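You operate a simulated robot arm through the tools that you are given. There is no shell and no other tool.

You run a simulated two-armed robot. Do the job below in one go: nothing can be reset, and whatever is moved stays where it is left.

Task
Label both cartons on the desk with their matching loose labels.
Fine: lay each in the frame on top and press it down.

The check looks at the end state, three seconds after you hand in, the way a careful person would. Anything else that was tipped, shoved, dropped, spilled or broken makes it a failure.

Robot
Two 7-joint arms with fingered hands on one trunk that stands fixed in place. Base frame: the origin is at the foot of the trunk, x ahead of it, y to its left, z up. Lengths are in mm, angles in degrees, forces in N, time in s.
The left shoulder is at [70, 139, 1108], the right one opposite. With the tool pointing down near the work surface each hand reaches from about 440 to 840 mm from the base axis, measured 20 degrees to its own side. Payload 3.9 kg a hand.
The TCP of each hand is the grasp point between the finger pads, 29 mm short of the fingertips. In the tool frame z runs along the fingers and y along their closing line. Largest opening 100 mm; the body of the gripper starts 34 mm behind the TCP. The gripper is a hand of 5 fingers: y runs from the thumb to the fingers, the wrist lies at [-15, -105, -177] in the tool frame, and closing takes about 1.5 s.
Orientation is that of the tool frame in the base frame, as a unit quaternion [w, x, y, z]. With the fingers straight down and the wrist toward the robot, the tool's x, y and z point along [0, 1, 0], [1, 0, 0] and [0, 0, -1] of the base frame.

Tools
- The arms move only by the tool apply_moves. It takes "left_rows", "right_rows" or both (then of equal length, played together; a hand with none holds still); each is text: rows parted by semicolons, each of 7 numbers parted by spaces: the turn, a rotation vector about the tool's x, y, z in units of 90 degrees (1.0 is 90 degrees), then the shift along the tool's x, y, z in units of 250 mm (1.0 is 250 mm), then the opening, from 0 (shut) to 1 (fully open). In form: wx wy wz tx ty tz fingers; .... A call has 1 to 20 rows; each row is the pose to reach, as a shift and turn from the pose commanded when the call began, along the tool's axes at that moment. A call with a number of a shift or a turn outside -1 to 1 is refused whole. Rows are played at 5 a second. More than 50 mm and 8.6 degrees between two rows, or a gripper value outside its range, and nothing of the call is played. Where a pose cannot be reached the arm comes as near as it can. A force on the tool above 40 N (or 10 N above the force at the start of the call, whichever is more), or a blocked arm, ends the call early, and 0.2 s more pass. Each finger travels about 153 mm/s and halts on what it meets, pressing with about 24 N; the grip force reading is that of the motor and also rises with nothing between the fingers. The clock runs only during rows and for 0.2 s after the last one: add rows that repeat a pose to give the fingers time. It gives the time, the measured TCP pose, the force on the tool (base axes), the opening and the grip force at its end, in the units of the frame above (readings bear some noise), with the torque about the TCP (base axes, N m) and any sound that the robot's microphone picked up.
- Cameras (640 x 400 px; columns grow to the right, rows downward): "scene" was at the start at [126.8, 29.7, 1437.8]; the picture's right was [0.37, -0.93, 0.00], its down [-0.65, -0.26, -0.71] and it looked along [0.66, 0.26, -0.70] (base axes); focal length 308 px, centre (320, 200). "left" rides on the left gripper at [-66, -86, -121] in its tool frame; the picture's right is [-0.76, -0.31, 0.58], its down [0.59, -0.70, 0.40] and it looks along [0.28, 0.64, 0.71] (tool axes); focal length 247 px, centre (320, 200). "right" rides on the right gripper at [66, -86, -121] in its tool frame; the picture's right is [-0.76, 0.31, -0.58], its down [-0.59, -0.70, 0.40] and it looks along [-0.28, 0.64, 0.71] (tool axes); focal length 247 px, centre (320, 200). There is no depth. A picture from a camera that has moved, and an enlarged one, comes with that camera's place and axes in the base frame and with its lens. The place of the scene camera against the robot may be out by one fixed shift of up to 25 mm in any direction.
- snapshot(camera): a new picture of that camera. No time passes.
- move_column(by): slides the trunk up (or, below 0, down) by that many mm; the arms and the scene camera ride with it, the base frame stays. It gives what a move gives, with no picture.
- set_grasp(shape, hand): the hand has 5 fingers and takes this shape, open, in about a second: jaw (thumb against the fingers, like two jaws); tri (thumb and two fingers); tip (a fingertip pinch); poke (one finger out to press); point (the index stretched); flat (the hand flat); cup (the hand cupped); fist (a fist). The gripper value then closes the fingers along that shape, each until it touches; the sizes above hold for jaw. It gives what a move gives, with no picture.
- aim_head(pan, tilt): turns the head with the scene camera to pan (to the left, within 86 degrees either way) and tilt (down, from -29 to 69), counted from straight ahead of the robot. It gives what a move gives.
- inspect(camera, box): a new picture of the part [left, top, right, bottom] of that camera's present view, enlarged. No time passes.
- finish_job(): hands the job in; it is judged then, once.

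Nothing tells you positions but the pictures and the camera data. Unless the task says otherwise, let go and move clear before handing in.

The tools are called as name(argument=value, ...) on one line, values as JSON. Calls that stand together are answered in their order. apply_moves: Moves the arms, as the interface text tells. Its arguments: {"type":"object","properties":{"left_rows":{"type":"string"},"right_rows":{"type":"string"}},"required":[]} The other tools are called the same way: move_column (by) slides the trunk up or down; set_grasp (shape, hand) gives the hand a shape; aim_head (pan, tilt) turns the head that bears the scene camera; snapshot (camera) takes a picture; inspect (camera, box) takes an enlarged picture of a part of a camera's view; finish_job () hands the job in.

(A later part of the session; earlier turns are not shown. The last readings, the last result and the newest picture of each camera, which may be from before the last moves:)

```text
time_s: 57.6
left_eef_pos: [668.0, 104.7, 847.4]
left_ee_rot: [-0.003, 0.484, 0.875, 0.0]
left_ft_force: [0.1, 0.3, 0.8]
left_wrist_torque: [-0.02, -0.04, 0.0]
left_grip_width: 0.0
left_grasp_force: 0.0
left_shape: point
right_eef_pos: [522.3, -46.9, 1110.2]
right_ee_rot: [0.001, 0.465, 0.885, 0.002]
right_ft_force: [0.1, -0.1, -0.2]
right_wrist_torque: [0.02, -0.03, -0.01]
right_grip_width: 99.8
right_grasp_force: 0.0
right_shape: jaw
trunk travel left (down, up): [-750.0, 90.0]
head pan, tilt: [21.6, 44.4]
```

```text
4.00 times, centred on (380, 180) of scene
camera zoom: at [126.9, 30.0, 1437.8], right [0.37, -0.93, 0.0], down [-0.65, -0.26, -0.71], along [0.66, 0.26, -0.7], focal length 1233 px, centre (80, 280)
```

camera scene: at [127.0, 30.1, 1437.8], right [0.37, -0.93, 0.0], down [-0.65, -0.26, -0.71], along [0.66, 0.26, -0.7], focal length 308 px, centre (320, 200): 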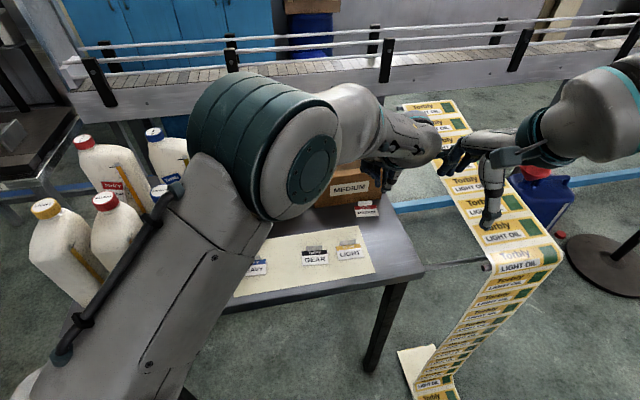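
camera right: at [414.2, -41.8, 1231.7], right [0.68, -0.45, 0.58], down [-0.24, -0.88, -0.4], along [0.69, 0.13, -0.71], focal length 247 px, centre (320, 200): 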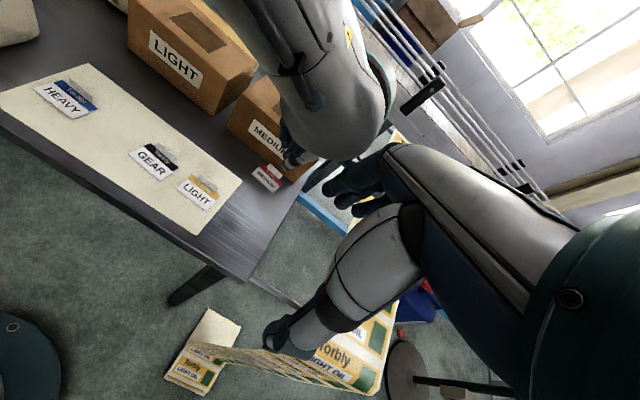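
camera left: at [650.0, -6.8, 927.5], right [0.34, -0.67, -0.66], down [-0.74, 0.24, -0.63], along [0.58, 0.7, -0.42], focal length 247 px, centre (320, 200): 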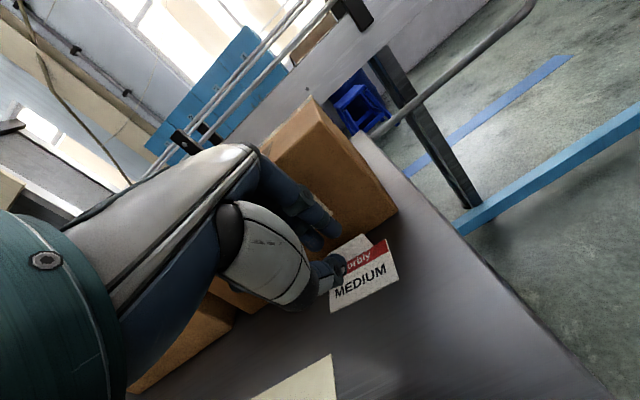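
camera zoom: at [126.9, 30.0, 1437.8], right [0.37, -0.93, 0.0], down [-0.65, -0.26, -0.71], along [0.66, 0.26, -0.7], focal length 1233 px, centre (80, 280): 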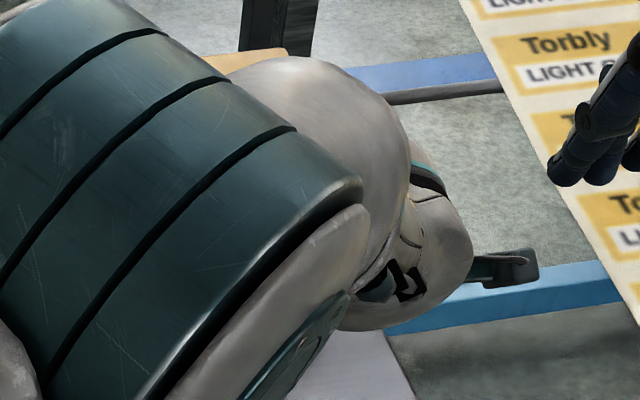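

apply_moves(left_rows="0 0 0 -0.004 0.025 0 1; 0 0 0 -0.008 0.05 0 1; 0 0 0 -0.011 0.073 0 1; 0 0 0 -0.011 0.073 0 1")

inspect(camera="left", box=[240, 120, 420, 290])

inspect(camera="left", box=[280, 140, 360, 220])

```text
time_s: 58.6
left_eef_pos: [685.7, 109.3, 850.3]
left_ee_rot: [-0.004, 0.487, 0.873, 0.001]
left_ft_force: [-0.3, 0.0, -0.7]
left_wrist_torque: [-0.01, -0.02, -0.01]
left_grip_width: 0.0
left_grasp_force: 0.1
left_shape: point
right_eef_pos: [522.1, -46.7, 1110.3]
right_ee_rot: [0.0, 0.465, 0.885, 0.001]
right_ft_force: [0.8, 0.4, 0.5]
right_wrist_torque: [0.01, 0.01, 0.01]
right_grip_width: 99.9
right_grasp_force: 0.0
right_shape: jaw
trunk travel left (down, up): [-750.0, 90.0]
head pan, tilt: [21.6, 44.4]
```

```text
2.35 times, centred on (330, 205) of left
camera zoom: at [648.0, 6.9, 970.5], right [0.13, -0.8, -0.58], down [-0.91, 0.14, -0.39], along [0.39, 0.58, -0.71], focal length 581 px, centre (296, 188)
```

zoom: 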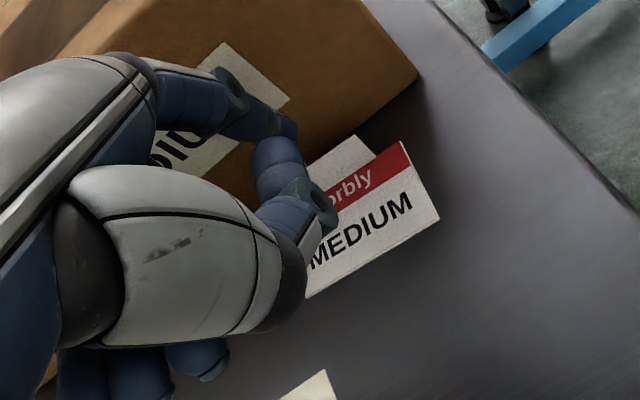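

```text
5.00 times, centred on (320, 180) of left
camera zoom: at [648.0, 6.9, 970.5], right [0.13, -0.8, -0.58], down [-0.91, 0.14, -0.39], along [0.39, 0.58, -0.71], focal length 1235 px, centre (320, 300)
```

zoom: 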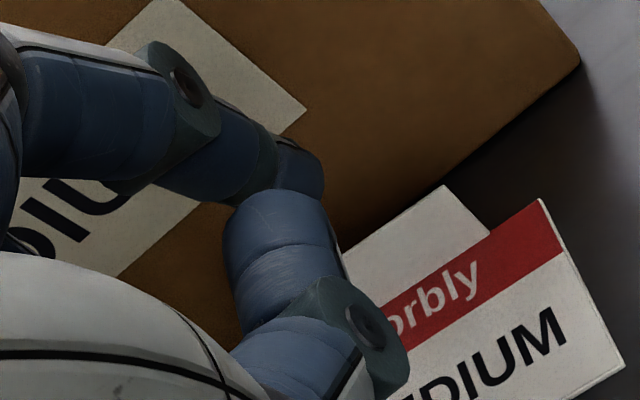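

apply_moves(left_rows="0 0 0 0 0.012 0 1; 0 0 0 0 0.012 0.03 1; 0 0 0 0 0.012 0.06 1; 0 0 0 0 0.012 0.09 1; 0 0 0 0 0.012 0.09 1")

inspect(camera="left", box=[280, 140, 360, 220])

```text
time_s: 59.8
left_eef_pos: [688.3, 112.3, 826.9]
left_ee_rot: [-0.003, 0.487, 0.873, 0.001]
left_ft_force: [0.3, 0.1, -0.1]
left_wrist_torque: [-0.01, -0.02, 0.02]
left_grip_width: 0.0
left_grasp_force: 0.0
left_shape: point
right_eef_pos: [521.9, -47.3, 1109.4]
right_ee_rot: [0.0, 0.465, 0.885, 0.001]
right_ft_force: [0.5, 0.1, -0.5]
right_wrist_torque: [0.0, -0.01, -0.05]
right_grip_width: 99.6
right_grasp_force: 0.0
right_shape: jaw
trunk travel left (down, up): [-750.0, 90.0]
head pan, tilt: [21.6, 44.4]
```

```text
5.00 times, centred on (320, 180) of left
camera zoom: at [650.4, 9.7, 947.6], right [0.14, -0.8, -0.58], down [-0.91, 0.13, -0.39], along [0.39, 0.58, -0.71], focal length 1235 px, centre (320, 300)
```

zoom: 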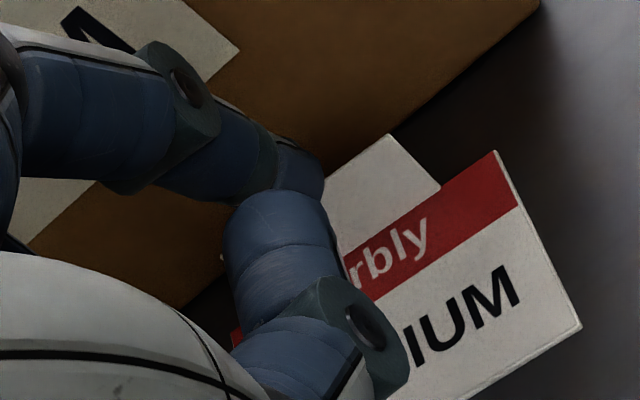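

apply_moves(left_rows="0 0 0 0 0 0.016 1; 0 0 0 0 0 0.032 1; 0 0 0 0 0 0.032 1")

inspect(camera="left", box=[300, 150, 360, 210])

```text
time_s: 60.6
left_eef_pos: [687.4, 111.7, 818.6]
left_ee_rot: [-0.003, 0.487, 0.873, 0.002]
left_ft_force: [-0.1, 0.7, 1.1]
left_wrist_torque: [0.0, -0.03, 0.0]
left_grip_width: 0.2
left_grasp_force: 0.0
left_shape: point
right_eef_pos: [521.8, -47.2, 1110.4]
right_ee_rot: [0.0, 0.465, 0.885, 0.0]
right_ft_force: [-0.7, -0.7, 0.3]
right_wrist_torque: [0.0, 0.0, 0.0]
right_grip_width: 99.8
right_grasp_force: 0.1
right_shape: jaw
trunk travel left (down, up): [-750.0, 90.0]
head pan, tilt: [21.6, 44.4]
```

```text
6.67 times, centred on (330, 180) of left
camera zoom: at [650.2, 10.8, 939.2], right [0.14, -0.8, -0.58], down [-0.91, 0.13, -0.39], along [0.39, 0.58, -0.71], focal length 1646 px, centre (253, 333)
```

zoom: 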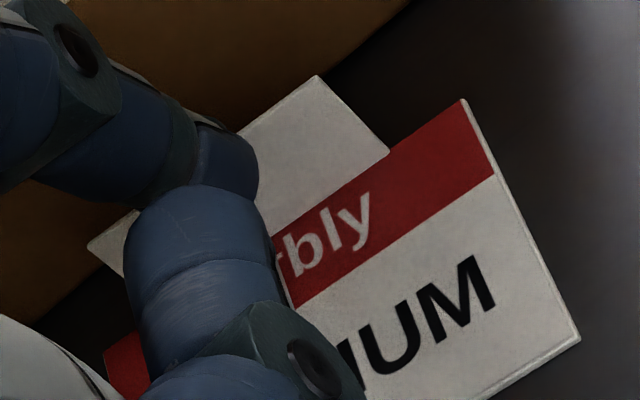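

The label top seems to be about 6 mm lower (z≈780.5) and correspondingly farther than I had assumed, which explains the misses. I'll raise over the tab, go ~14 mm forward and lower behind it.

apply_moves(left_rows="0 0 0 0 0 -0.035 1; 0 0 0 0 0 -0.07 1; 0 0 0 0 0.027 -0.07 1; 0 0 0 0 0.054 -0.07 1; 0 0 0 0 0.054 -0.07 1; 0 0 0 0 0.054 -0.07 1")

inspect(camera="left", box=[290, 150, 370, 230])

```text
time_s: 62.0
left_eef_pos: [699.1, 117.7, 837.5]
left_ee_rot: [-0.003, 0.487, 0.873, 0.001]
left_ft_force: [0.0, -0.4, 1.0]
left_wrist_torque: [0.03, 0.02, -0.01]
left_grip_width: 0.3
left_grasp_force: 0.0
left_shape: point
right_eef_pos: [521.6, -46.3, 1110.5]
right_ee_rot: [0.0, 0.465, 0.885, 0.0]
right_ft_force: [-0.2, 0.9, 1.5]
right_wrist_torque: [0.0, 0.0, 0.0]
right_grip_width: 99.7
right_grasp_force: 0.1
right_shape: jaw
trunk travel left (down, up): [-750.0, 90.0]
head pan, tilt: [21.6, 44.4]
```

```text
5.00 times, centred on (330, 190) of left
camera zoom: at [661.5, 16.9, 957.7], right [0.13, -0.8, -0.58], down [-0.91, 0.13, -0.39], along [0.39, 0.58, -0.71], focal length 1235 px, centre (270, 250)
```

zoom: 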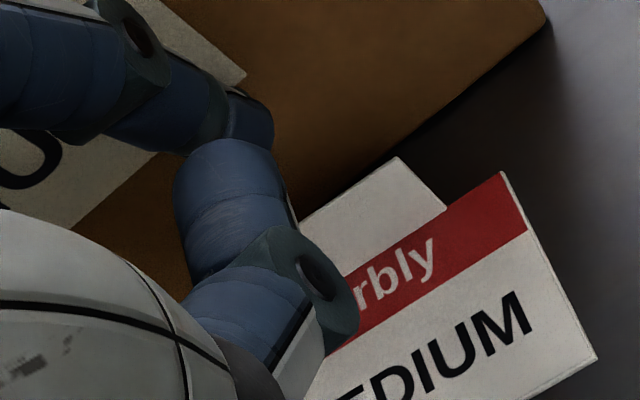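

apply_moves(left_rows="0 0 0 0 0 0.03 1; 0 0 0 0 0 0.06 1; 0 0 0 0 0 0.08 1; 0 0 0 0 0 0.08 1")

inspect(camera="left", box=[290, 150, 370, 230])

```text
time_s: 63.0
left_eef_pos: [698.5, 118.4, 817.8]
left_ee_rot: [-0.003, 0.487, 0.873, 0.002]
left_ft_force: [0.2, 0.8, 0.6]
left_wrist_torque: [0.03, -0.09, 0.0]
left_grip_width: 0.0
left_grasp_force: 0.1
left_shape: point
right_eef_pos: [521.4, -47.3, 1110.9]
right_ee_rot: [0.001, 0.465, 0.885, 0.0]
right_ft_force: [-0.5, -0.4, 0.1]
right_wrist_torque: [-0.02, 0.03, 0.02]
right_grip_width: 99.9
right_grasp_force: 0.0
right_shape: jaw
trunk travel left (down, up): [-750.0, 90.0]
head pan, tilt: [21.6, 44.4]
```

```text
5.00 times, centred on (330, 190) of left
camera zoom: at [661.6, 16.4, 938.1], right [0.14, -0.8, -0.58], down [-0.91, 0.13, -0.39], along [0.39, 0.58, -0.71], focal length 1235 px, centre (270, 250)
```

zoom: 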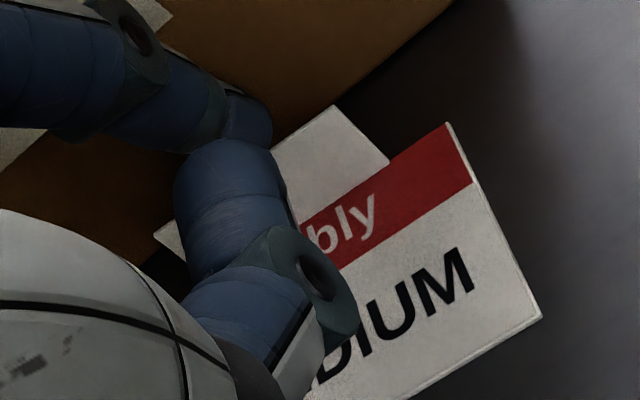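

inspect(camera="left", box=[310, 160, 350, 200])

apply_moves(left_rows="0 0 0 0 0 0.016 1; 0 0 0 0 0 0.024 1; 0 0 0 0 0 0.024 1")

inspect(camera="left", box=[300, 150, 360, 210])

```text
10.00 times, centred on (330, 180) of left
camera zoom: at [661.6, 16.4, 938.1], right [0.14, -0.8, -0.58], down [-0.91, 0.13, -0.39], along [0.39, 0.58, -0.71], focal length 2470 px, centre (220, 400)
```

zoom: 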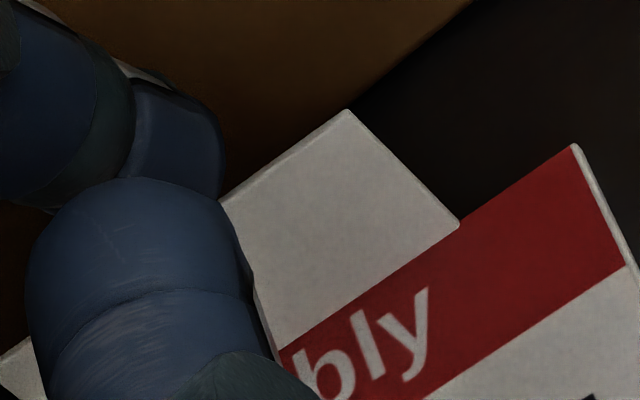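

```text
time_s: 63.8
left_eef_pos: [698.8, 118.7, 812.9]
left_ee_rot: [-0.002, 0.488, 0.873, 0.002]
left_ft_force: [-0.4, -0.5, 7.3]
left_wrist_torque: [0.16, -0.49, -0.03]
left_grip_width: 0.1
left_grasp_force: 0.0
left_shape: point
right_eef_pos: [521.7, -47.5, 1110.6]
right_ee_rot: [0.001, 0.466, 0.885, 0.002]
right_ft_force: [0.0, 0.8, 0.6]
right_wrist_torque: [-0.02, -0.02, 0.03]
right_grip_width: 99.9
right_grasp_force: 0.1
right_shape: jaw
trunk travel left (down, up): [-750.0, 90.0]
head pan, tilt: [21.6, 44.4]
```

```text
6.67 times, centred on (330, 180) of left
camera zoom: at [661.3, 16.4, 933.0], right [0.14, -0.8, -0.58], down [-0.91, 0.13, -0.4], along [0.4, 0.58, -0.71], focal length 1646 px, centre (253, 333)
```

zoom: 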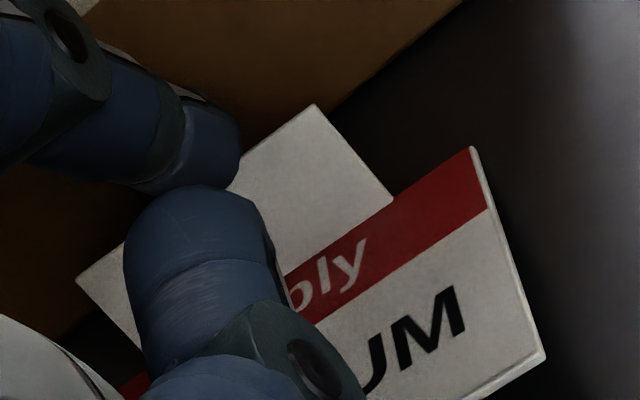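

Torque says the index touched down ~11 mm behind the tab plane — that is the desk behind the tab, so it is hooked. I'll lift 3 mm and pull back 25 mm.

apply_moves(left_rows="0 0 0 0 0 -0.014 1; 0 0 0 0 -0.02 -0.014 1; 0 0 0 0 -0.04 -0.014 1; 0 0 0 0 -0.06 -0.014 1; 0 0 0 0 -0.08 -0.014 1; 0 0 0 0 -0.1 -0.014 1; 0 0 0 0 -0.12 -0.014 1; 0 0 0 0 -0.12 -0.014 1")

inspect(camera="left", box=[290, 140, 370, 220])

```text
time_s: 65.6
left_eef_pos: [673.0, 103.7, 813.4]
left_ee_rot: [-0.003, 0.487, 0.873, 0.003]
left_ft_force: [-0.1, 0.4, 0.3]
left_wrist_torque: [0.01, 0.02, 0.0]
left_grip_width: 0.0
left_grasp_force: 0.1
left_shape: point
right_eef_pos: [522.0, -46.7, 1109.9]
right_ee_rot: [0.001, 0.465, 0.885, 0.001]
right_ft_force: [-0.1, -0.4, 1.4]
right_wrist_torque: [-0.03, 0.01, 0.04]
right_grip_width: 99.6
right_grasp_force: 0.0
right_shape: jaw
trunk travel left (down, up): [-750.0, 90.0]
head pan, tilt: [21.6, 44.4]
```

```text
5.00 times, centred on (330, 180) of left
camera zoom: at [635.9, 1.7, 934.9], right [0.13, -0.8, -0.58], down [-0.91, 0.13, -0.39], along [0.39, 0.58, -0.71], focal length 1235 px, centre (270, 300)
```

zoom: 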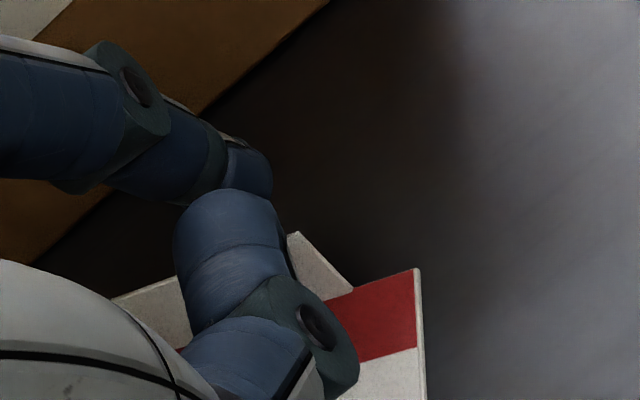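

The label came away from the carton. I'll raise the hand and see where it now lies.

apply_moves(left_rows="0 0 0 0 0 -0.1 1; 0 0 0 0 0 -0.24 1; 0 0 0 0 -0.04 -0.38 1; 0 0 0 0 -0.08 -0.5 1; 0 0 0 0 -0.08 -0.5 1; 0 0 0 0 -0.08 -0.5 1")

snapshot(camera="left")

snapshot(camera="right")

snapshot(camera="scene")

```text
time_s: 67.2
left_eef_pos: [638.2, 111.5, 882.6]
left_ee_rot: [-0.043, 0.47, 0.881, -0.033]
left_ft_force: [0.6, -0.4, -0.5]
left_wrist_torque: [-0.01, -0.02, 0.01]
left_grip_width: 0.0
left_grasp_force: 0.1
left_shape: point
right_eef_pos: [522.6, -47.1, 1110.1]
right_ee_rot: [0.0, 0.465, 0.885, 0.001]
right_ft_force: [0.2, 0.0, -0.5]
right_wrist_torque: [-0.03, 0.01, -0.02]
right_grip_width: 100.0
right_grasp_force: 0.1
right_shape: jaw
trunk travel left (down, up): [-750.0, 90.0]
head pan, tilt: [21.6, 44.4]
stopped in row 6 (left hand): the arm was blocked; the commanded pose is now the measured one
```

```text
taken
camera left: at [618.6, 9.8, 1008.2], right [0.11, -0.81, -0.58], down [-0.95, 0.09, -0.3], along [0.3, 0.58, -0.76], focal length 247 px, centre (320, 200)
```

left: 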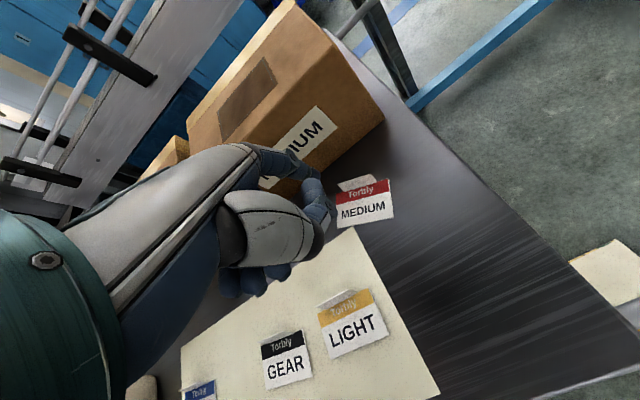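

```text
taken
camera right: at [414.4, -41.9, 1231.7], right [0.68, -0.45, 0.58], down [-0.24, -0.88, -0.4], along [0.69, 0.13, -0.71], focal length 247 px, centre (320, 200)
```

right: 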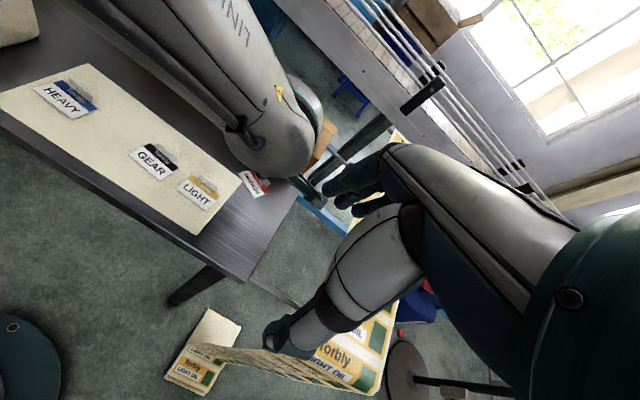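

```text
taken
camera scene: at [127.2, 29.9, 1437.8], right [0.37, -0.93, 0.0], down [-0.65, -0.26, -0.71], along [0.66, 0.26, -0.7], focal length 308 px, centre (320, 200)
```

scene: 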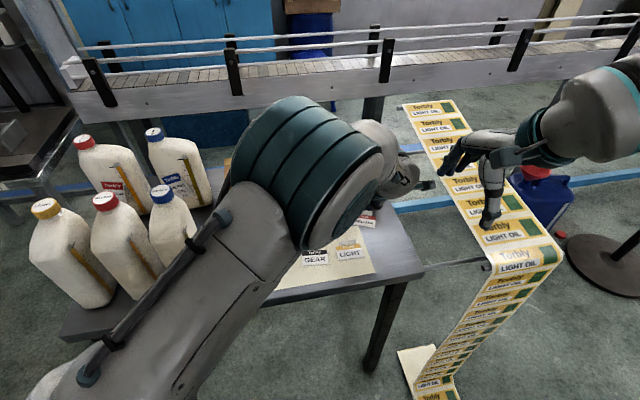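

inspect(camera="left", box=[310, 150, 430, 250])

inspect(camera="scene", box=[280, 180, 400, 280])

```text
4.00 times, centred on (370, 200) of left
camera zoom: at [618.6, 9.8, 1008.2], right [0.11, -0.81, -0.58], down [-0.95, 0.09, -0.3], along [0.3, 0.58, -0.76], focal length 988 px, centre (120, 200)
```

zoom: 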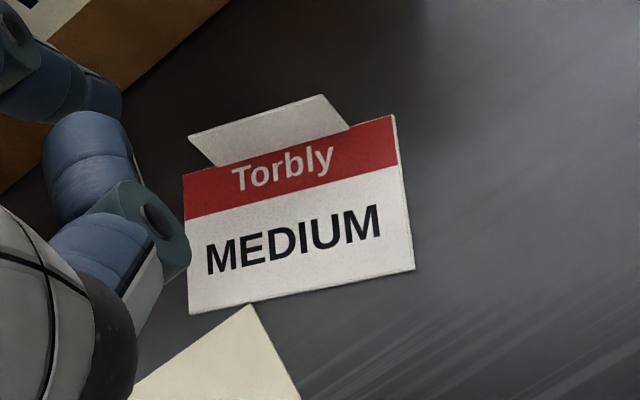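

```text
4.00 times, centred on (340, 230) of scene
camera zoom: at [127.2, 29.9, 1437.8], right [0.37, -0.93, 0.0], down [-0.65, -0.26, -0.71], along [0.66, 0.26, -0.7], focal length 1233 px, centre (240, 80)
```

zoom: 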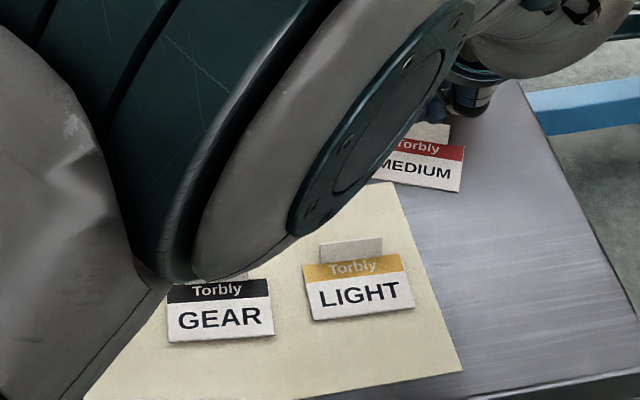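

The MEDIUM label is now 50–60 mm clear of the carton, lying face up at yaw ≈8°. I'll switch to the three-finger pinch, turn to match, and hover over its tab.

set_grasp(hand="left", shape="tri")

apply_moves(left_rows="-0.039 -0.008 0.06 -0.029 0.075 0.01 0.4; -0.078 -0.017 0.12 -0.058 0.15 0.02 0.4; -0.116 -0.025 0.18 -0.087 0.224 0.04 0.4; -0.155 -0.033 0.241 -0.116 0.299 0.056 0.4; -0.155 -0.033 0.241 -0.116 0.299 0.056 0.4; -0.155 -0.033 0.241 -0.116 0.299 0.056 0.4")

snapshot(camera="left")

snapshot(camera="right")

```text
time_s: 68.1
left_eef_pos: [638.2, 109.6, 883.5]
left_ee_rot: [-0.042, 0.47, 0.881, -0.032]
left_ft_force: [-0.1, 1.0, 0.3]
left_wrist_torque: [0.01, 0.01, -0.02]
left_grip_width: 99.8
left_grasp_force: 0.1
left_shape: tri
right_eef_pos: [522.3, -47.6, 1110.9]
right_ee_rot: [0.0, 0.465, 0.885, 0.001]
right_ft_force: [1.1, 0.8, -0.1]
right_wrist_torque: [-0.02, -0.01, 0.0]
right_grip_width: 99.8
right_grasp_force: 0.1
right_shape: jaw
trunk travel left (down, up): [-750.0, 90.0]
head pan, tilt: [21.6, 44.4]
```

```text
time_s: 69.5
left_eef_pos: [716.4, 123.7, 862.7]
left_ee_rot: [0.042, 0.63, 0.773, 0.058]
left_ft_force: [-0.1, 0.9, -0.2]
left_wrist_torque: [0.02, -0.04, 0.03]
left_grip_width: 40.3
left_grasp_force: 0.1
left_shape: tri
right_eef_pos: [522.9, -46.1, 1110.4]
right_ee_rot: [0.001, 0.466, 0.885, 0.001]
right_ft_force: [-0.6, 0.4, -0.6]
right_wrist_torque: [0.03, 0.01, 0.01]
right_grip_width: 100.1
right_grasp_force: 0.0
right_shape: jaw
trunk travel left (down, up): [-750.0, 90.0]
head pan, tilt: [21.6, 44.4]
```

```text
taken
camera left: at [629.7, 38.9, 968.9], right [-0.07, -0.78, -0.62], down [-0.75, 0.45, -0.49], along [0.66, 0.43, -0.61], focal length 247 px, centre (320, 200)
```

left: 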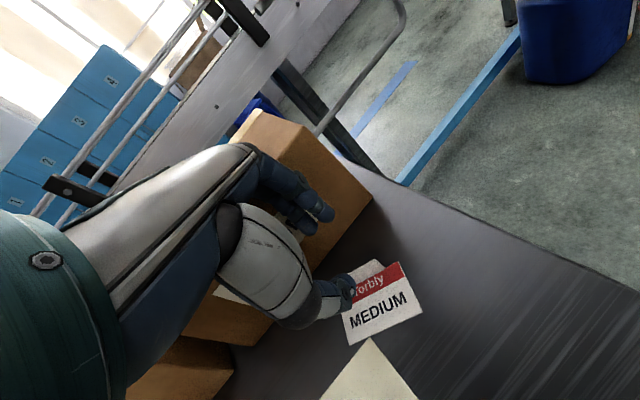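

```text
taken
camera right: at [414.2, -42.2, 1231.7], right [0.68, -0.45, 0.58], down [-0.24, -0.88, -0.4], along [0.69, 0.13, -0.71], focal length 247 px, centre (320, 200)
```

right: 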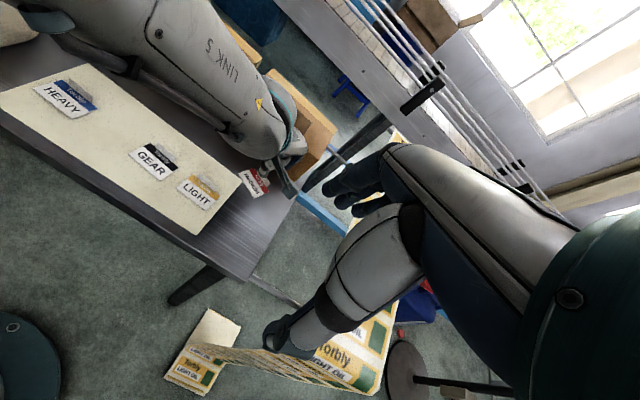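

inspect(camera="left", box=[270, 180, 430, 350])

inspect(camera="right", box=[220, 120, 320, 220])

```text
2.35 times, centred on (350, 265) of left
camera zoom: at [629.7, 38.9, 968.9], right [-0.07, -0.78, -0.62], down [-0.75, 0.45, -0.49], along [0.66, 0.43, -0.61], focal length 581 px, centre (249, 47)
```

zoom: 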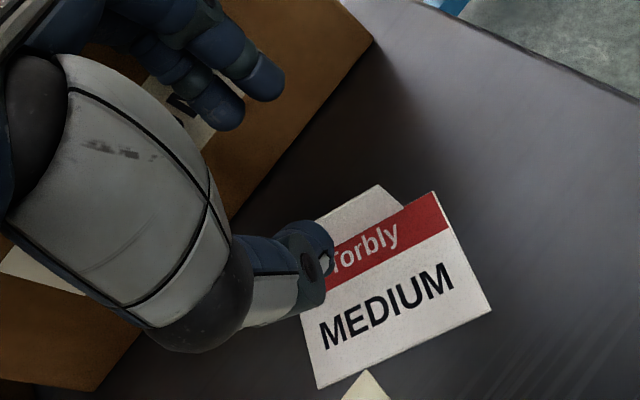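

```text
4.00 times, centred on (270, 170) of right
camera zoom: at [414.2, -42.2, 1231.7], right [0.68, -0.45, 0.58], down [-0.24, -0.88, -0.4], along [0.69, 0.13, -0.71], focal length 988 px, centre (520, 320)
```

zoom: 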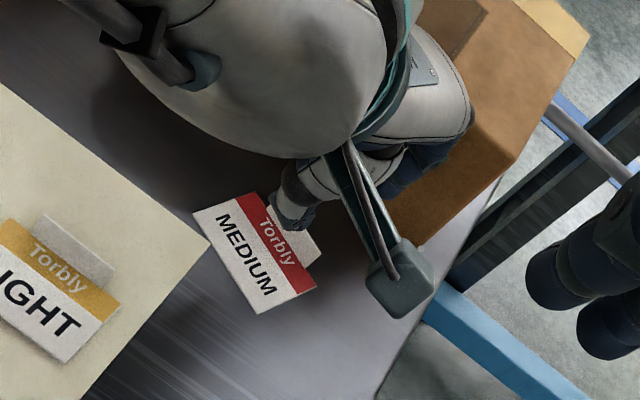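

Both wrist cameras now agree on the label (tab centre ≈(717,130), z≈780.5). I'll descend to just above the grasp height with the pinch open.

apply_moves(left_rows="0 0 0 0.01 -0.012 0.04 0.35; 0 0 0 0.0204 -0.022 0.09 0.35; 0 0 0 0.0204 -0.031 0.144 0.35; 0 0 0 0.0204 -0.031 0.144 0.35; 0 0 0 0.0204 -0.031 0.144 0.35")

inspect(camera="left", box=[270, 170, 430, 330])

inspect(camera="right", box=[220, 120, 320, 220])

```text
time_s: 70.7
left_eef_pos: [713.8, 128.4, 826.3]
left_ee_rot: [0.043, 0.63, 0.773, 0.057]
left_ft_force: [0.2, 0.1, -0.6]
left_wrist_torque: [0.02, -0.02, 0.0]
left_grip_width: 35.3
left_grasp_force: 0.0
left_shape: tri
right_eef_pos: [523.0, -46.9, 1109.9]
right_ee_rot: [0.0, 0.465, 0.885, 0.001]
right_ft_force: [0.1, -0.1, 0.0]
right_wrist_torque: [0.01, 0.0, 0.03]
right_grip_width: 100.0
right_grasp_force: 0.1
right_shape: jaw
trunk travel left (down, up): [-750.0, 90.0]
head pan, tilt: [21.6, 44.4]
```

```text
2.50 times, centred on (350, 250) of left
camera zoom: at [627.4, 42.9, 931.9], right [-0.06, -0.78, -0.62], down [-0.75, 0.45, -0.49], along [0.66, 0.43, -0.61], focal length 617 px, centre (245, 75)
```

zoom: 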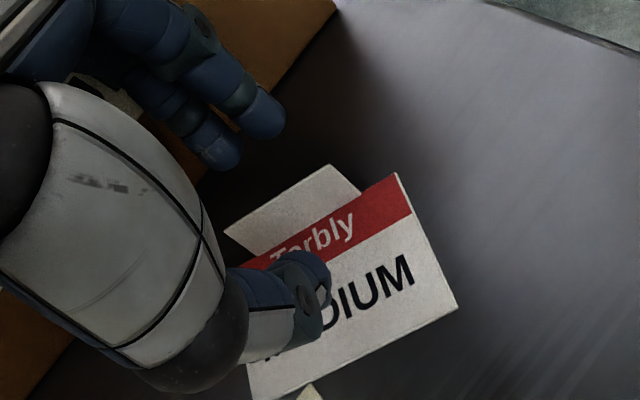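

```text
4.00 times, centred on (270, 170) of right
camera zoom: at [414.1, -42.2, 1231.8], right [0.68, -0.45, 0.58], down [-0.24, -0.88, -0.4], along [0.69, 0.13, -0.71], focal length 988 px, centre (520, 320)
```

zoom: 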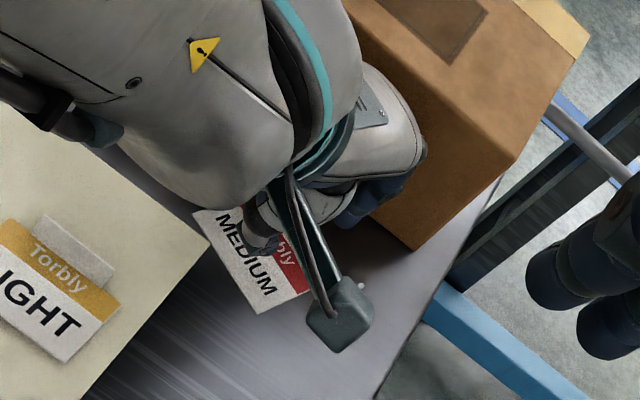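

The fingers straddle the tab nicely. Down 6 mm more, watching for thumb contact.

apply_moves(left_rows="0 0 0 0 -0.0017 0.012 0.35; 0 0 0 0 -0.0034 0.0237 0.35; 0 0 0 0 -0.0034 0.0237 0.35")

apply_moves(left_rows="0 0 0 0 -0.0011 0.008 0.35; 0 0 0 0 -0.0011 0.008 0.35")

inspect(camera="left", box=[270, 170, 430, 330])

```text
time_s: 71.5
left_eef_pos: [711.9, 128.6, 818.6]
left_ee_rot: [0.043, 0.629, 0.774, 0.057]
left_ft_force: [0.3, 0.0, 0.3]
left_wrist_torque: [0.01, 0.0, 0.03]
left_grip_width: 35.3
left_grasp_force: 0.1
left_shape: tri
right_eef_pos: [521.9, -47.2, 1111.1]
right_ee_rot: [0.001, 0.465, 0.885, 0.0]
right_ft_force: [-0.1, -0.1, 0.7]
right_wrist_torque: [-0.01, 0.02, 0.02]
right_grip_width: 99.7
right_grasp_force: 0.1
right_shape: jaw
trunk travel left (down, up): [-750.0, 90.0]
head pan, tilt: [21.6, 44.4]
```

```text
time_s: 72.1
left_eef_pos: [711.3, 128.0, 818.0]
left_ee_rot: [0.043, 0.63, 0.773, 0.057]
left_ft_force: [-0.6, -0.3, 1.8]
left_wrist_torque: [0.0, -0.01, -0.01]
left_grip_width: 35.2
left_grasp_force: 0.0
left_shape: tri
right_eef_pos: [522.3, -46.1, 1110.4]
right_ee_rot: [0.001, 0.465, 0.885, 0.0]
right_ft_force: [0.4, -0.3, 0.4]
right_wrist_torque: [0.03, 0.0, 0.02]
right_grip_width: 99.7
right_grasp_force: 0.1
right_shape: jaw
trunk travel left (down, up): [-750.0, 90.0]
head pan, tilt: [21.6, 44.4]
```

```text
2.50 times, centred on (350, 250) of left
camera zoom: at [626.3, 43.3, 924.2], right [-0.06, -0.78, -0.62], down [-0.75, 0.45, -0.49], along [0.66, 0.43, -0.61], focal length 617 px, centre (245, 75)
```

zoom: 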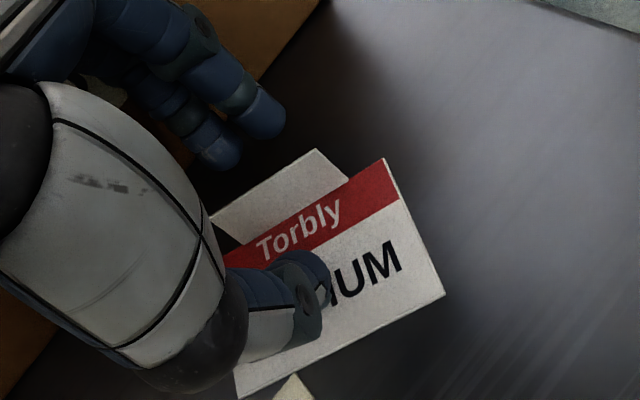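

apply_moves(left_rows="0 0 0 0 0 0 0.25; 0 0 0 0 0 0 0.18; 0 0 0 0 0 0 0.12; 0 0 0 0 0 0 0.08; 0 0 0 0 0 0 0.08")

inspect(camera="left", box=[270, 170, 430, 330])

inspect(camera="left", box=[310, 190, 370, 250])

```text
time_s: 73.3
left_eef_pos: [712.5, 128.1, 817.3]
left_ee_rot: [0.042, 0.631, 0.773, 0.057]
left_ft_force: [-0.2, 0.1, 0.1]
left_wrist_torque: [0.02, 0.01, 0.02]
left_grip_width: 8.6
left_grasp_force: 0.1
left_shape: tri
right_eef_pos: [521.8, -48.4, 1110.5]
right_ee_rot: [0.0, 0.465, 0.885, 0.001]
right_ft_force: [-0.8, -0.6, 0.2]
right_wrist_torque: [0.02, -0.01, 0.01]
right_grip_width: 99.6
right_grasp_force: 0.1
right_shape: jaw
trunk travel left (down, up): [-750.0, 90.0]
head pan, tilt: [21.6, 44.4]
```

```text
2.50 times, centred on (350, 250) of left
camera zoom: at [626.3, 43.3, 924.1], right [-0.06, -0.78, -0.62], down [-0.75, 0.45, -0.49], along [0.66, 0.43, -0.61], focal length 617 px, centre (245, 75)
```

zoom: 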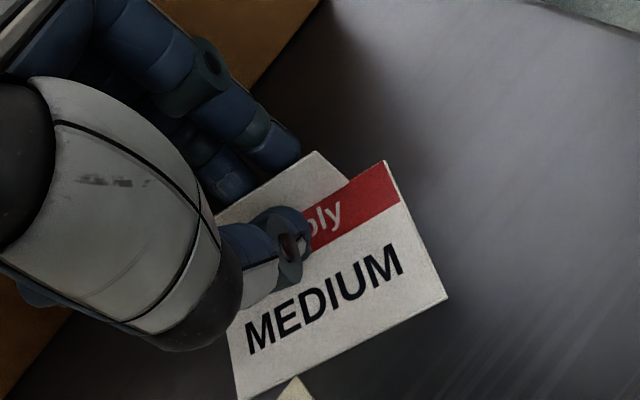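

```text
6.67 times, centred on (340, 220) of left
camera zoom: at [626.3, 43.3, 924.1], right [-0.06, -0.78, -0.62], down [-0.75, 0.45, -0.49], along [0.66, 0.43, -0.61], focal length 1646 px, centre (187, 67)
```

zoom: 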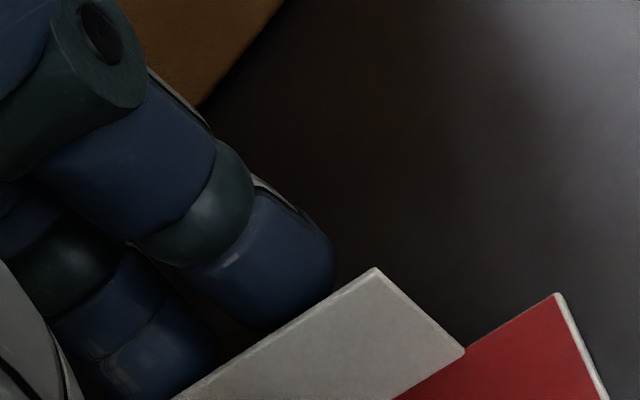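

The fingers are now clearly behind the tab and the thumb in front, no contact force. I'll lower a little further for a deeper grip.

apply_moves(left_rows="0 0 0 0 -0.0014 0.0099 0.08; 0 0 0 0 -0.0014 0.0099 0.08")

apply_moves(left_rows="0 0 0 0 -0.0009 0.006 0.08; 0 0 0 0 -0.0009 0.006 0.08")

```text
time_s: 73.9
left_eef_pos: [711.8, 128.5, 815.3]
left_ee_rot: [0.044, 0.63, 0.773, 0.058]
left_ft_force: [-0.3, -0.1, 3.7]
left_wrist_torque: [-0.04, 0.05, -0.02]
left_grip_width: 8.5
left_grasp_force: 0.0
left_shape: tri
right_eef_pos: [521.4, -47.9, 1110.8]
right_ee_rot: [0.0, 0.465, 0.885, 0.001]
right_ft_force: [0.0, -0.6, -0.7]
right_wrist_torque: [0.04, -0.01, 0.02]
right_grip_width: 99.8
right_grasp_force: 0.0
right_shape: jaw
trunk travel left (down, up): [-750.0, 90.0]
head pan, tilt: [21.6, 44.4]
```

```text
time_s: 74.5
left_eef_pos: [711.2, 128.9, 814.7]
left_ee_rot: [0.044, 0.63, 0.773, 0.059]
left_ft_force: [-1.4, 0.1, 8.9]
left_wrist_torque: [-0.03, 0.1, 0.0]
left_grip_width: 8.8
left_grasp_force: 0.0
left_shape: tri
right_eef_pos: [520.8, -48.4, 1111.7]
right_ee_rot: [0.001, 0.465, 0.885, 0.001]
right_ft_force: [0.0, 0.2, 0.2]
right_wrist_torque: [-0.03, 0.01, 0.01]
right_grip_width: 100.1
right_grasp_force: 0.1
right_shape: jaw
trunk travel left (down, up): [-750.0, 90.0]
head pan, tilt: [21.6, 44.4]
```

The thumb touches the label plate at TCP z≈815.5. I'll relieve by ~2 mm and close the three-finger pinch.

apply_moves(left_rows="0 0 0 0 0.0014 -0.01 0.08; 0 0 0 0 0.0014 -0.01 0.05; 0 0 0 0 0.0014 -0.01 0.02; 0 0 0 0 0.0014 -0.01 0; 0 0 0 0 0.0014 -0.01 0; 0 0 0 0 0.0014 -0.01 0; 0 0 0 0 0.0014 -0.01 0; 0 0 0 0 0.0014 -0.01 0")

inspect(camera="left", box=[270, 170, 430, 330])

inspect(camera="left", box=[310, 190, 370, 250])

```text
time_s: 76.3
left_eef_pos: [712.2, 127.9, 815.1]
left_ee_rot: [0.043, 0.63, 0.773, 0.056]
left_ft_force: [-0.5, 0.3, 1.0]
left_wrist_torque: [0.0, 0.05, 0.02]
left_grip_width: 3.8
left_grasp_force: 24.1
left_shape: tri
right_eef_pos: [522.4, -46.7, 1110.3]
right_ee_rot: [0.0, 0.465, 0.885, 0.0]
right_ft_force: [0.1, 0.0, -0.3]
right_wrist_torque: [-0.03, 0.01, -0.03]
right_grip_width: 99.7
right_grasp_force: 0.1
right_shape: jaw
trunk travel left (down, up): [-750.0, 90.0]
head pan, tilt: [21.6, 44.4]
```

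```text
2.50 times, centred on (350, 250) of left
camera zoom: at [625.9, 43.5, 922.4], right [-0.06, -0.78, -0.62], down [-0.75, 0.45, -0.49], along [0.66, 0.43, -0.61], focal length 617 px, centre (245, 75)
```

zoom: 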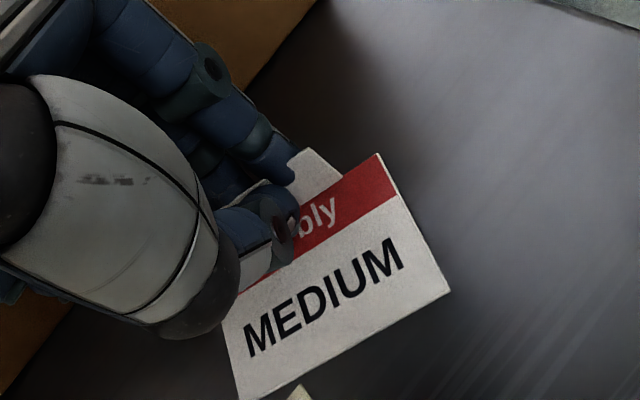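

```text
6.67 times, centred on (340, 220) of left
camera zoom: at [625.9, 43.5, 922.4], right [-0.06, -0.78, -0.62], down [-0.75, 0.45, -0.49], along [0.66, 0.43, -0.61], focal length 1646 px, centre (187, 67)
```

zoom: 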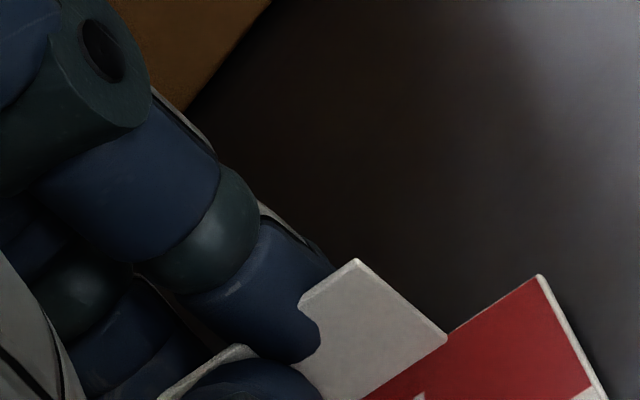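

Now the grip stopped at 3.8 mm with 24 N, so something is really held. I'll lift slowly and verify.

apply_moves(left_rows="0 0 0 0 0.0006 -0.004 0; 0 0 0 0 0.0012 -0.008 0; 0 0 0 0 0.0018 -0.012 0; 0 0 0 0 0.0024 -0.016 0; 0 0 0 0 0.003 -0.02 0; 0 0 0 0 0.0036 -0.024 0; 0 0 0 0 0.0036 -0.024 0; 0 0 0 0 0.0036 -0.024 0; 0 0 0 0 0.0036 -0.024 0")

inspect(camera="left", box=[270, 170, 430, 330])

inspect(camera="right", box=[210, 120, 330, 220])

```text
time_s: 78.3
left_eef_pos: [711.4, 129.9, 819.8]
left_ee_rot: [0.044, 0.63, 0.773, 0.057]
left_ft_force: [1.1, 0.2, -0.6]
left_wrist_torque: [0.01, -0.01, 0.02]
left_grip_width: 3.8
left_grasp_force: 23.9
left_shape: tri
right_eef_pos: [522.9, -47.5, 1110.7]
right_ee_rot: [0.0, 0.465, 0.885, 0.0]
right_ft_force: [1.5, 0.3, 0.3]
right_wrist_torque: [-0.03, 0.02, 0.0]
right_grip_width: 99.8
right_grasp_force: 0.1
right_shape: jaw
trunk travel left (down, up): [-750.0, 90.0]
head pan, tilt: [21.6, 44.4]
```

```text
2.50 times, centred on (350, 250) of left
camera zoom: at [626.2, 43.5, 927.7], right [-0.06, -0.78, -0.62], down [-0.75, 0.45, -0.49], along [0.66, 0.43, -0.61], focal length 617 px, centre (245, 75)
```

zoom: 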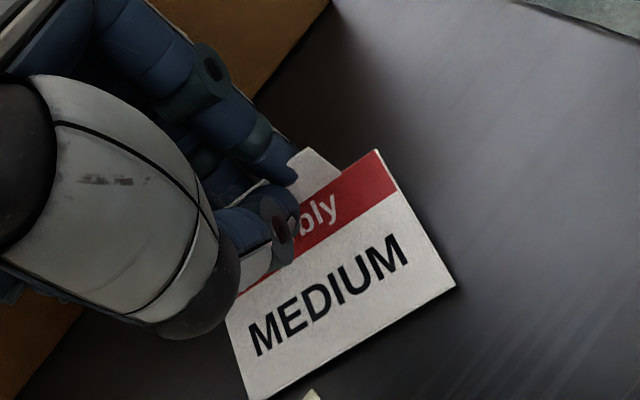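

```text
4.00 times, centred on (270, 170) of right
camera zoom: at [414.0, -42.2, 1231.8], right [0.68, -0.45, 0.58], down [-0.24, -0.88, -0.4], along [0.69, 0.13, -0.71], focal length 988 px, centre (520, 320)
```

zoom: 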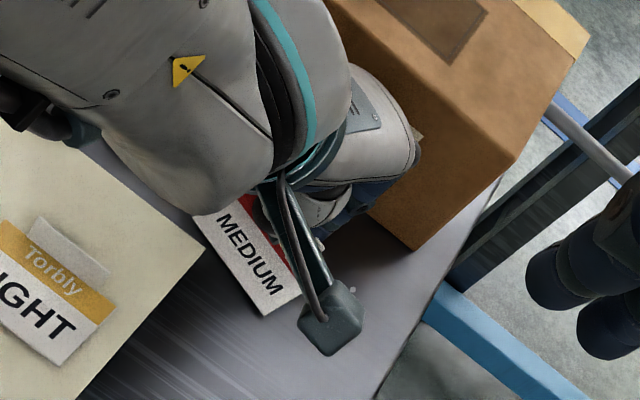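

It follows. I'll continue lifting slowly.

apply_moves(left_rows="0 0 0 0 0.002 -0.014 0; 0 0 0 0 0.004 -0.03 0; 0 0 0 0 0.007 -0.046 0; 0 0 0 0 0.009 -0.062 0; 0 0 0 0 0.011 -0.078 0; 0 0 0 0 0.014 -0.094 0; 0 0 0 0 0.016 -0.11 0; 0 0 0 0 0.018 -0.126 0; 0 0 0 0 0.02 -0.142 0; 0 0 0 0 0.02 -0.142 0; 0 0 0 0 0.02 -0.142 0")

inspect(camera="left", box=[270, 170, 430, 330])

inspect(camera="right", box=[210, 80, 330, 200])

```text
time_s: 80.7
left_eef_pos: [711.9, 127.3, 857.0]
left_ee_rot: [0.043, 0.63, 0.773, 0.056]
left_ft_force: [-0.1, 0.3, -0.5]
left_wrist_torque: [-0.01, 0.0, 0.02]
left_grip_width: 3.5
left_grasp_force: 24.0
left_shape: tri
right_eef_pos: [522.8, -46.8, 1109.8]
right_ee_rot: [0.001, 0.465, 0.885, 0.001]
right_ft_force: [0.1, -1.1, 0.7]
right_wrist_torque: [0.01, 0.0, 0.02]
right_grip_width: 99.8
right_grasp_force: 0.1
right_shape: jaw
trunk travel left (down, up): [-750.0, 90.0]
head pan, tilt: [21.6, 44.4]
```

```text
2.50 times, centred on (350, 250) of left
camera zoom: at [625.7, 43.0, 963.8], right [-0.06, -0.78, -0.62], down [-0.75, 0.45, -0.49], along [0.66, 0.43, -0.61], focal length 617 px, centre (245, 75)
```

zoom: 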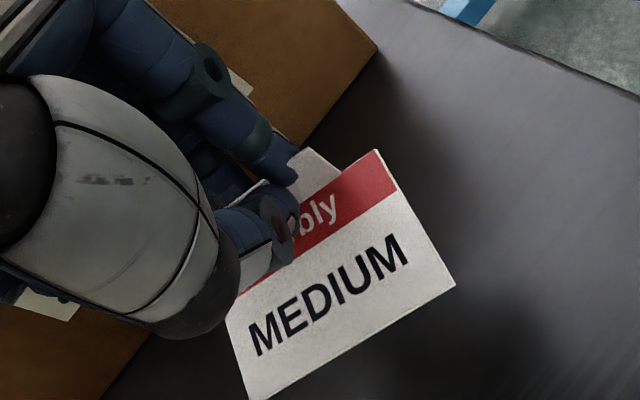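

```text
3.33 times, centred on (270, 140) of right
camera zoom: at [414.0, -42.2, 1231.8], right [0.68, -0.45, 0.58], down [-0.24, -0.88, -0.4], along [0.69, 0.13, -0.71], focal length 823 px, centre (487, 400)
```

zoom: 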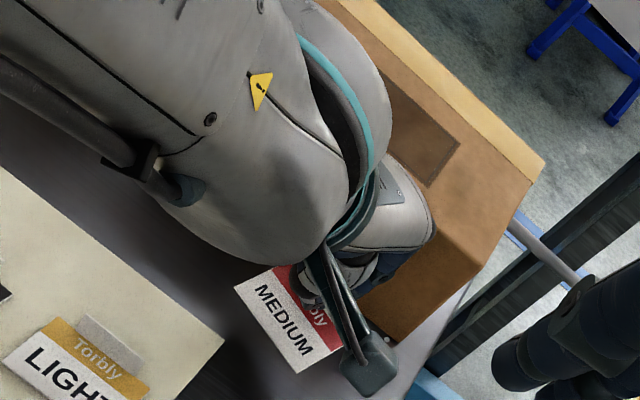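

The label is held firmly. From triangulation, the MEDIUM frame is about 82×59 mm, centred near (785, 215) at z≈891, yaw ≈33°. I'll raise to a safe carry height.

apply_moves(left_rows="0 0 0 0 0.006 -0.04 0; 0 0 0 0.001 0.012 -0.08 0; 0 0 0 0.001 0.018 -0.12 0; 0 0 0 0.002 0.024 -0.16 0; 0 0 0 0.002 0.03 -0.2 0; 0 0 0 0.002 0.036 -0.24 0; 0 0 0 0.003 0.042 -0.28 0; 0 0 0 0.003 0.048 -0.32 0; 0 0 0 0.003 0.054 -0.36 0; 0 0 0 0.003 0.06 -0.4 0; 0 0 0 0.003 0.06 -0.4 0")

snapshot(camera="left")

snapshot(camera="right")

snapshot(camera="scene")

```text
time_s: 83.1
left_eef_pos: [712.3, 127.8, 957.4]
left_ee_rot: [0.043, 0.63, 0.773, 0.057]
left_ft_force: [0.5, 0.0, 0.3]
left_wrist_torque: [0.01, -0.02, -0.01]
left_grip_width: 3.6
left_grasp_force: 23.9
left_shape: tri
right_eef_pos: [522.6, -48.2, 1111.0]
right_ee_rot: [0.001, 0.464, 0.886, 0.001]
right_ft_force: [0.3, 0.4, 0.3]
right_wrist_torque: [0.02, 0.0, 0.02]
right_grip_width: 99.7
right_grasp_force: 0.0
right_shape: jaw
trunk travel left (down, up): [-750.0, 90.0]
head pan, tilt: [21.6, 44.4]
```

```text
taken
camera left: at [625.9, 42.5, 1065.0], right [-0.06, -0.78, -0.62], down [-0.75, 0.45, -0.49], along [0.66, 0.43, -0.61], focal length 247 px, centre (320, 200)
```

left: 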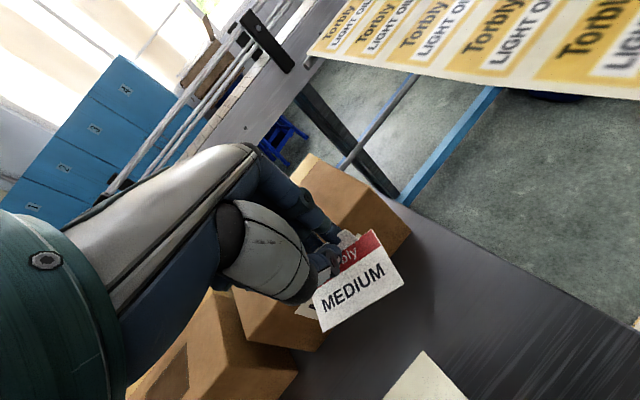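

```text
taken
camera right: at [414.2, -42.2, 1231.7], right [0.68, -0.45, 0.58], down [-0.24, -0.88, -0.4], along [0.69, 0.13, -0.71], focal length 247 px, centre (320, 200)
```

right: 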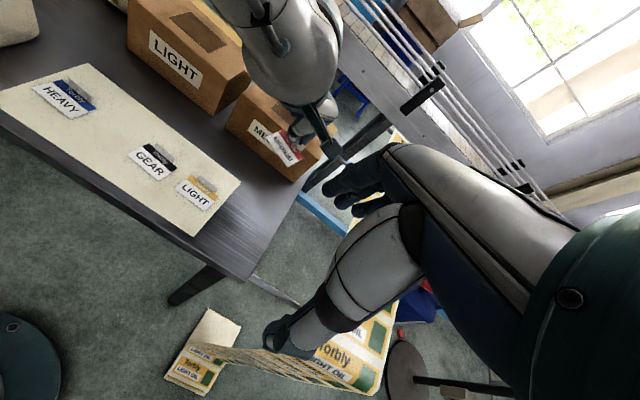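

```text
taken
camera scene: at [127.0, 29.7, 1437.8], right [0.37, -0.93, 0.0], down [-0.65, -0.26, -0.71], along [0.66, 0.26, -0.7], focal length 308 px, centre (320, 200)
```

scene: 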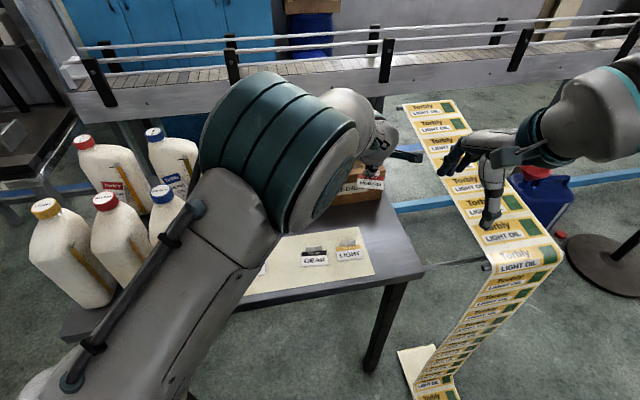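

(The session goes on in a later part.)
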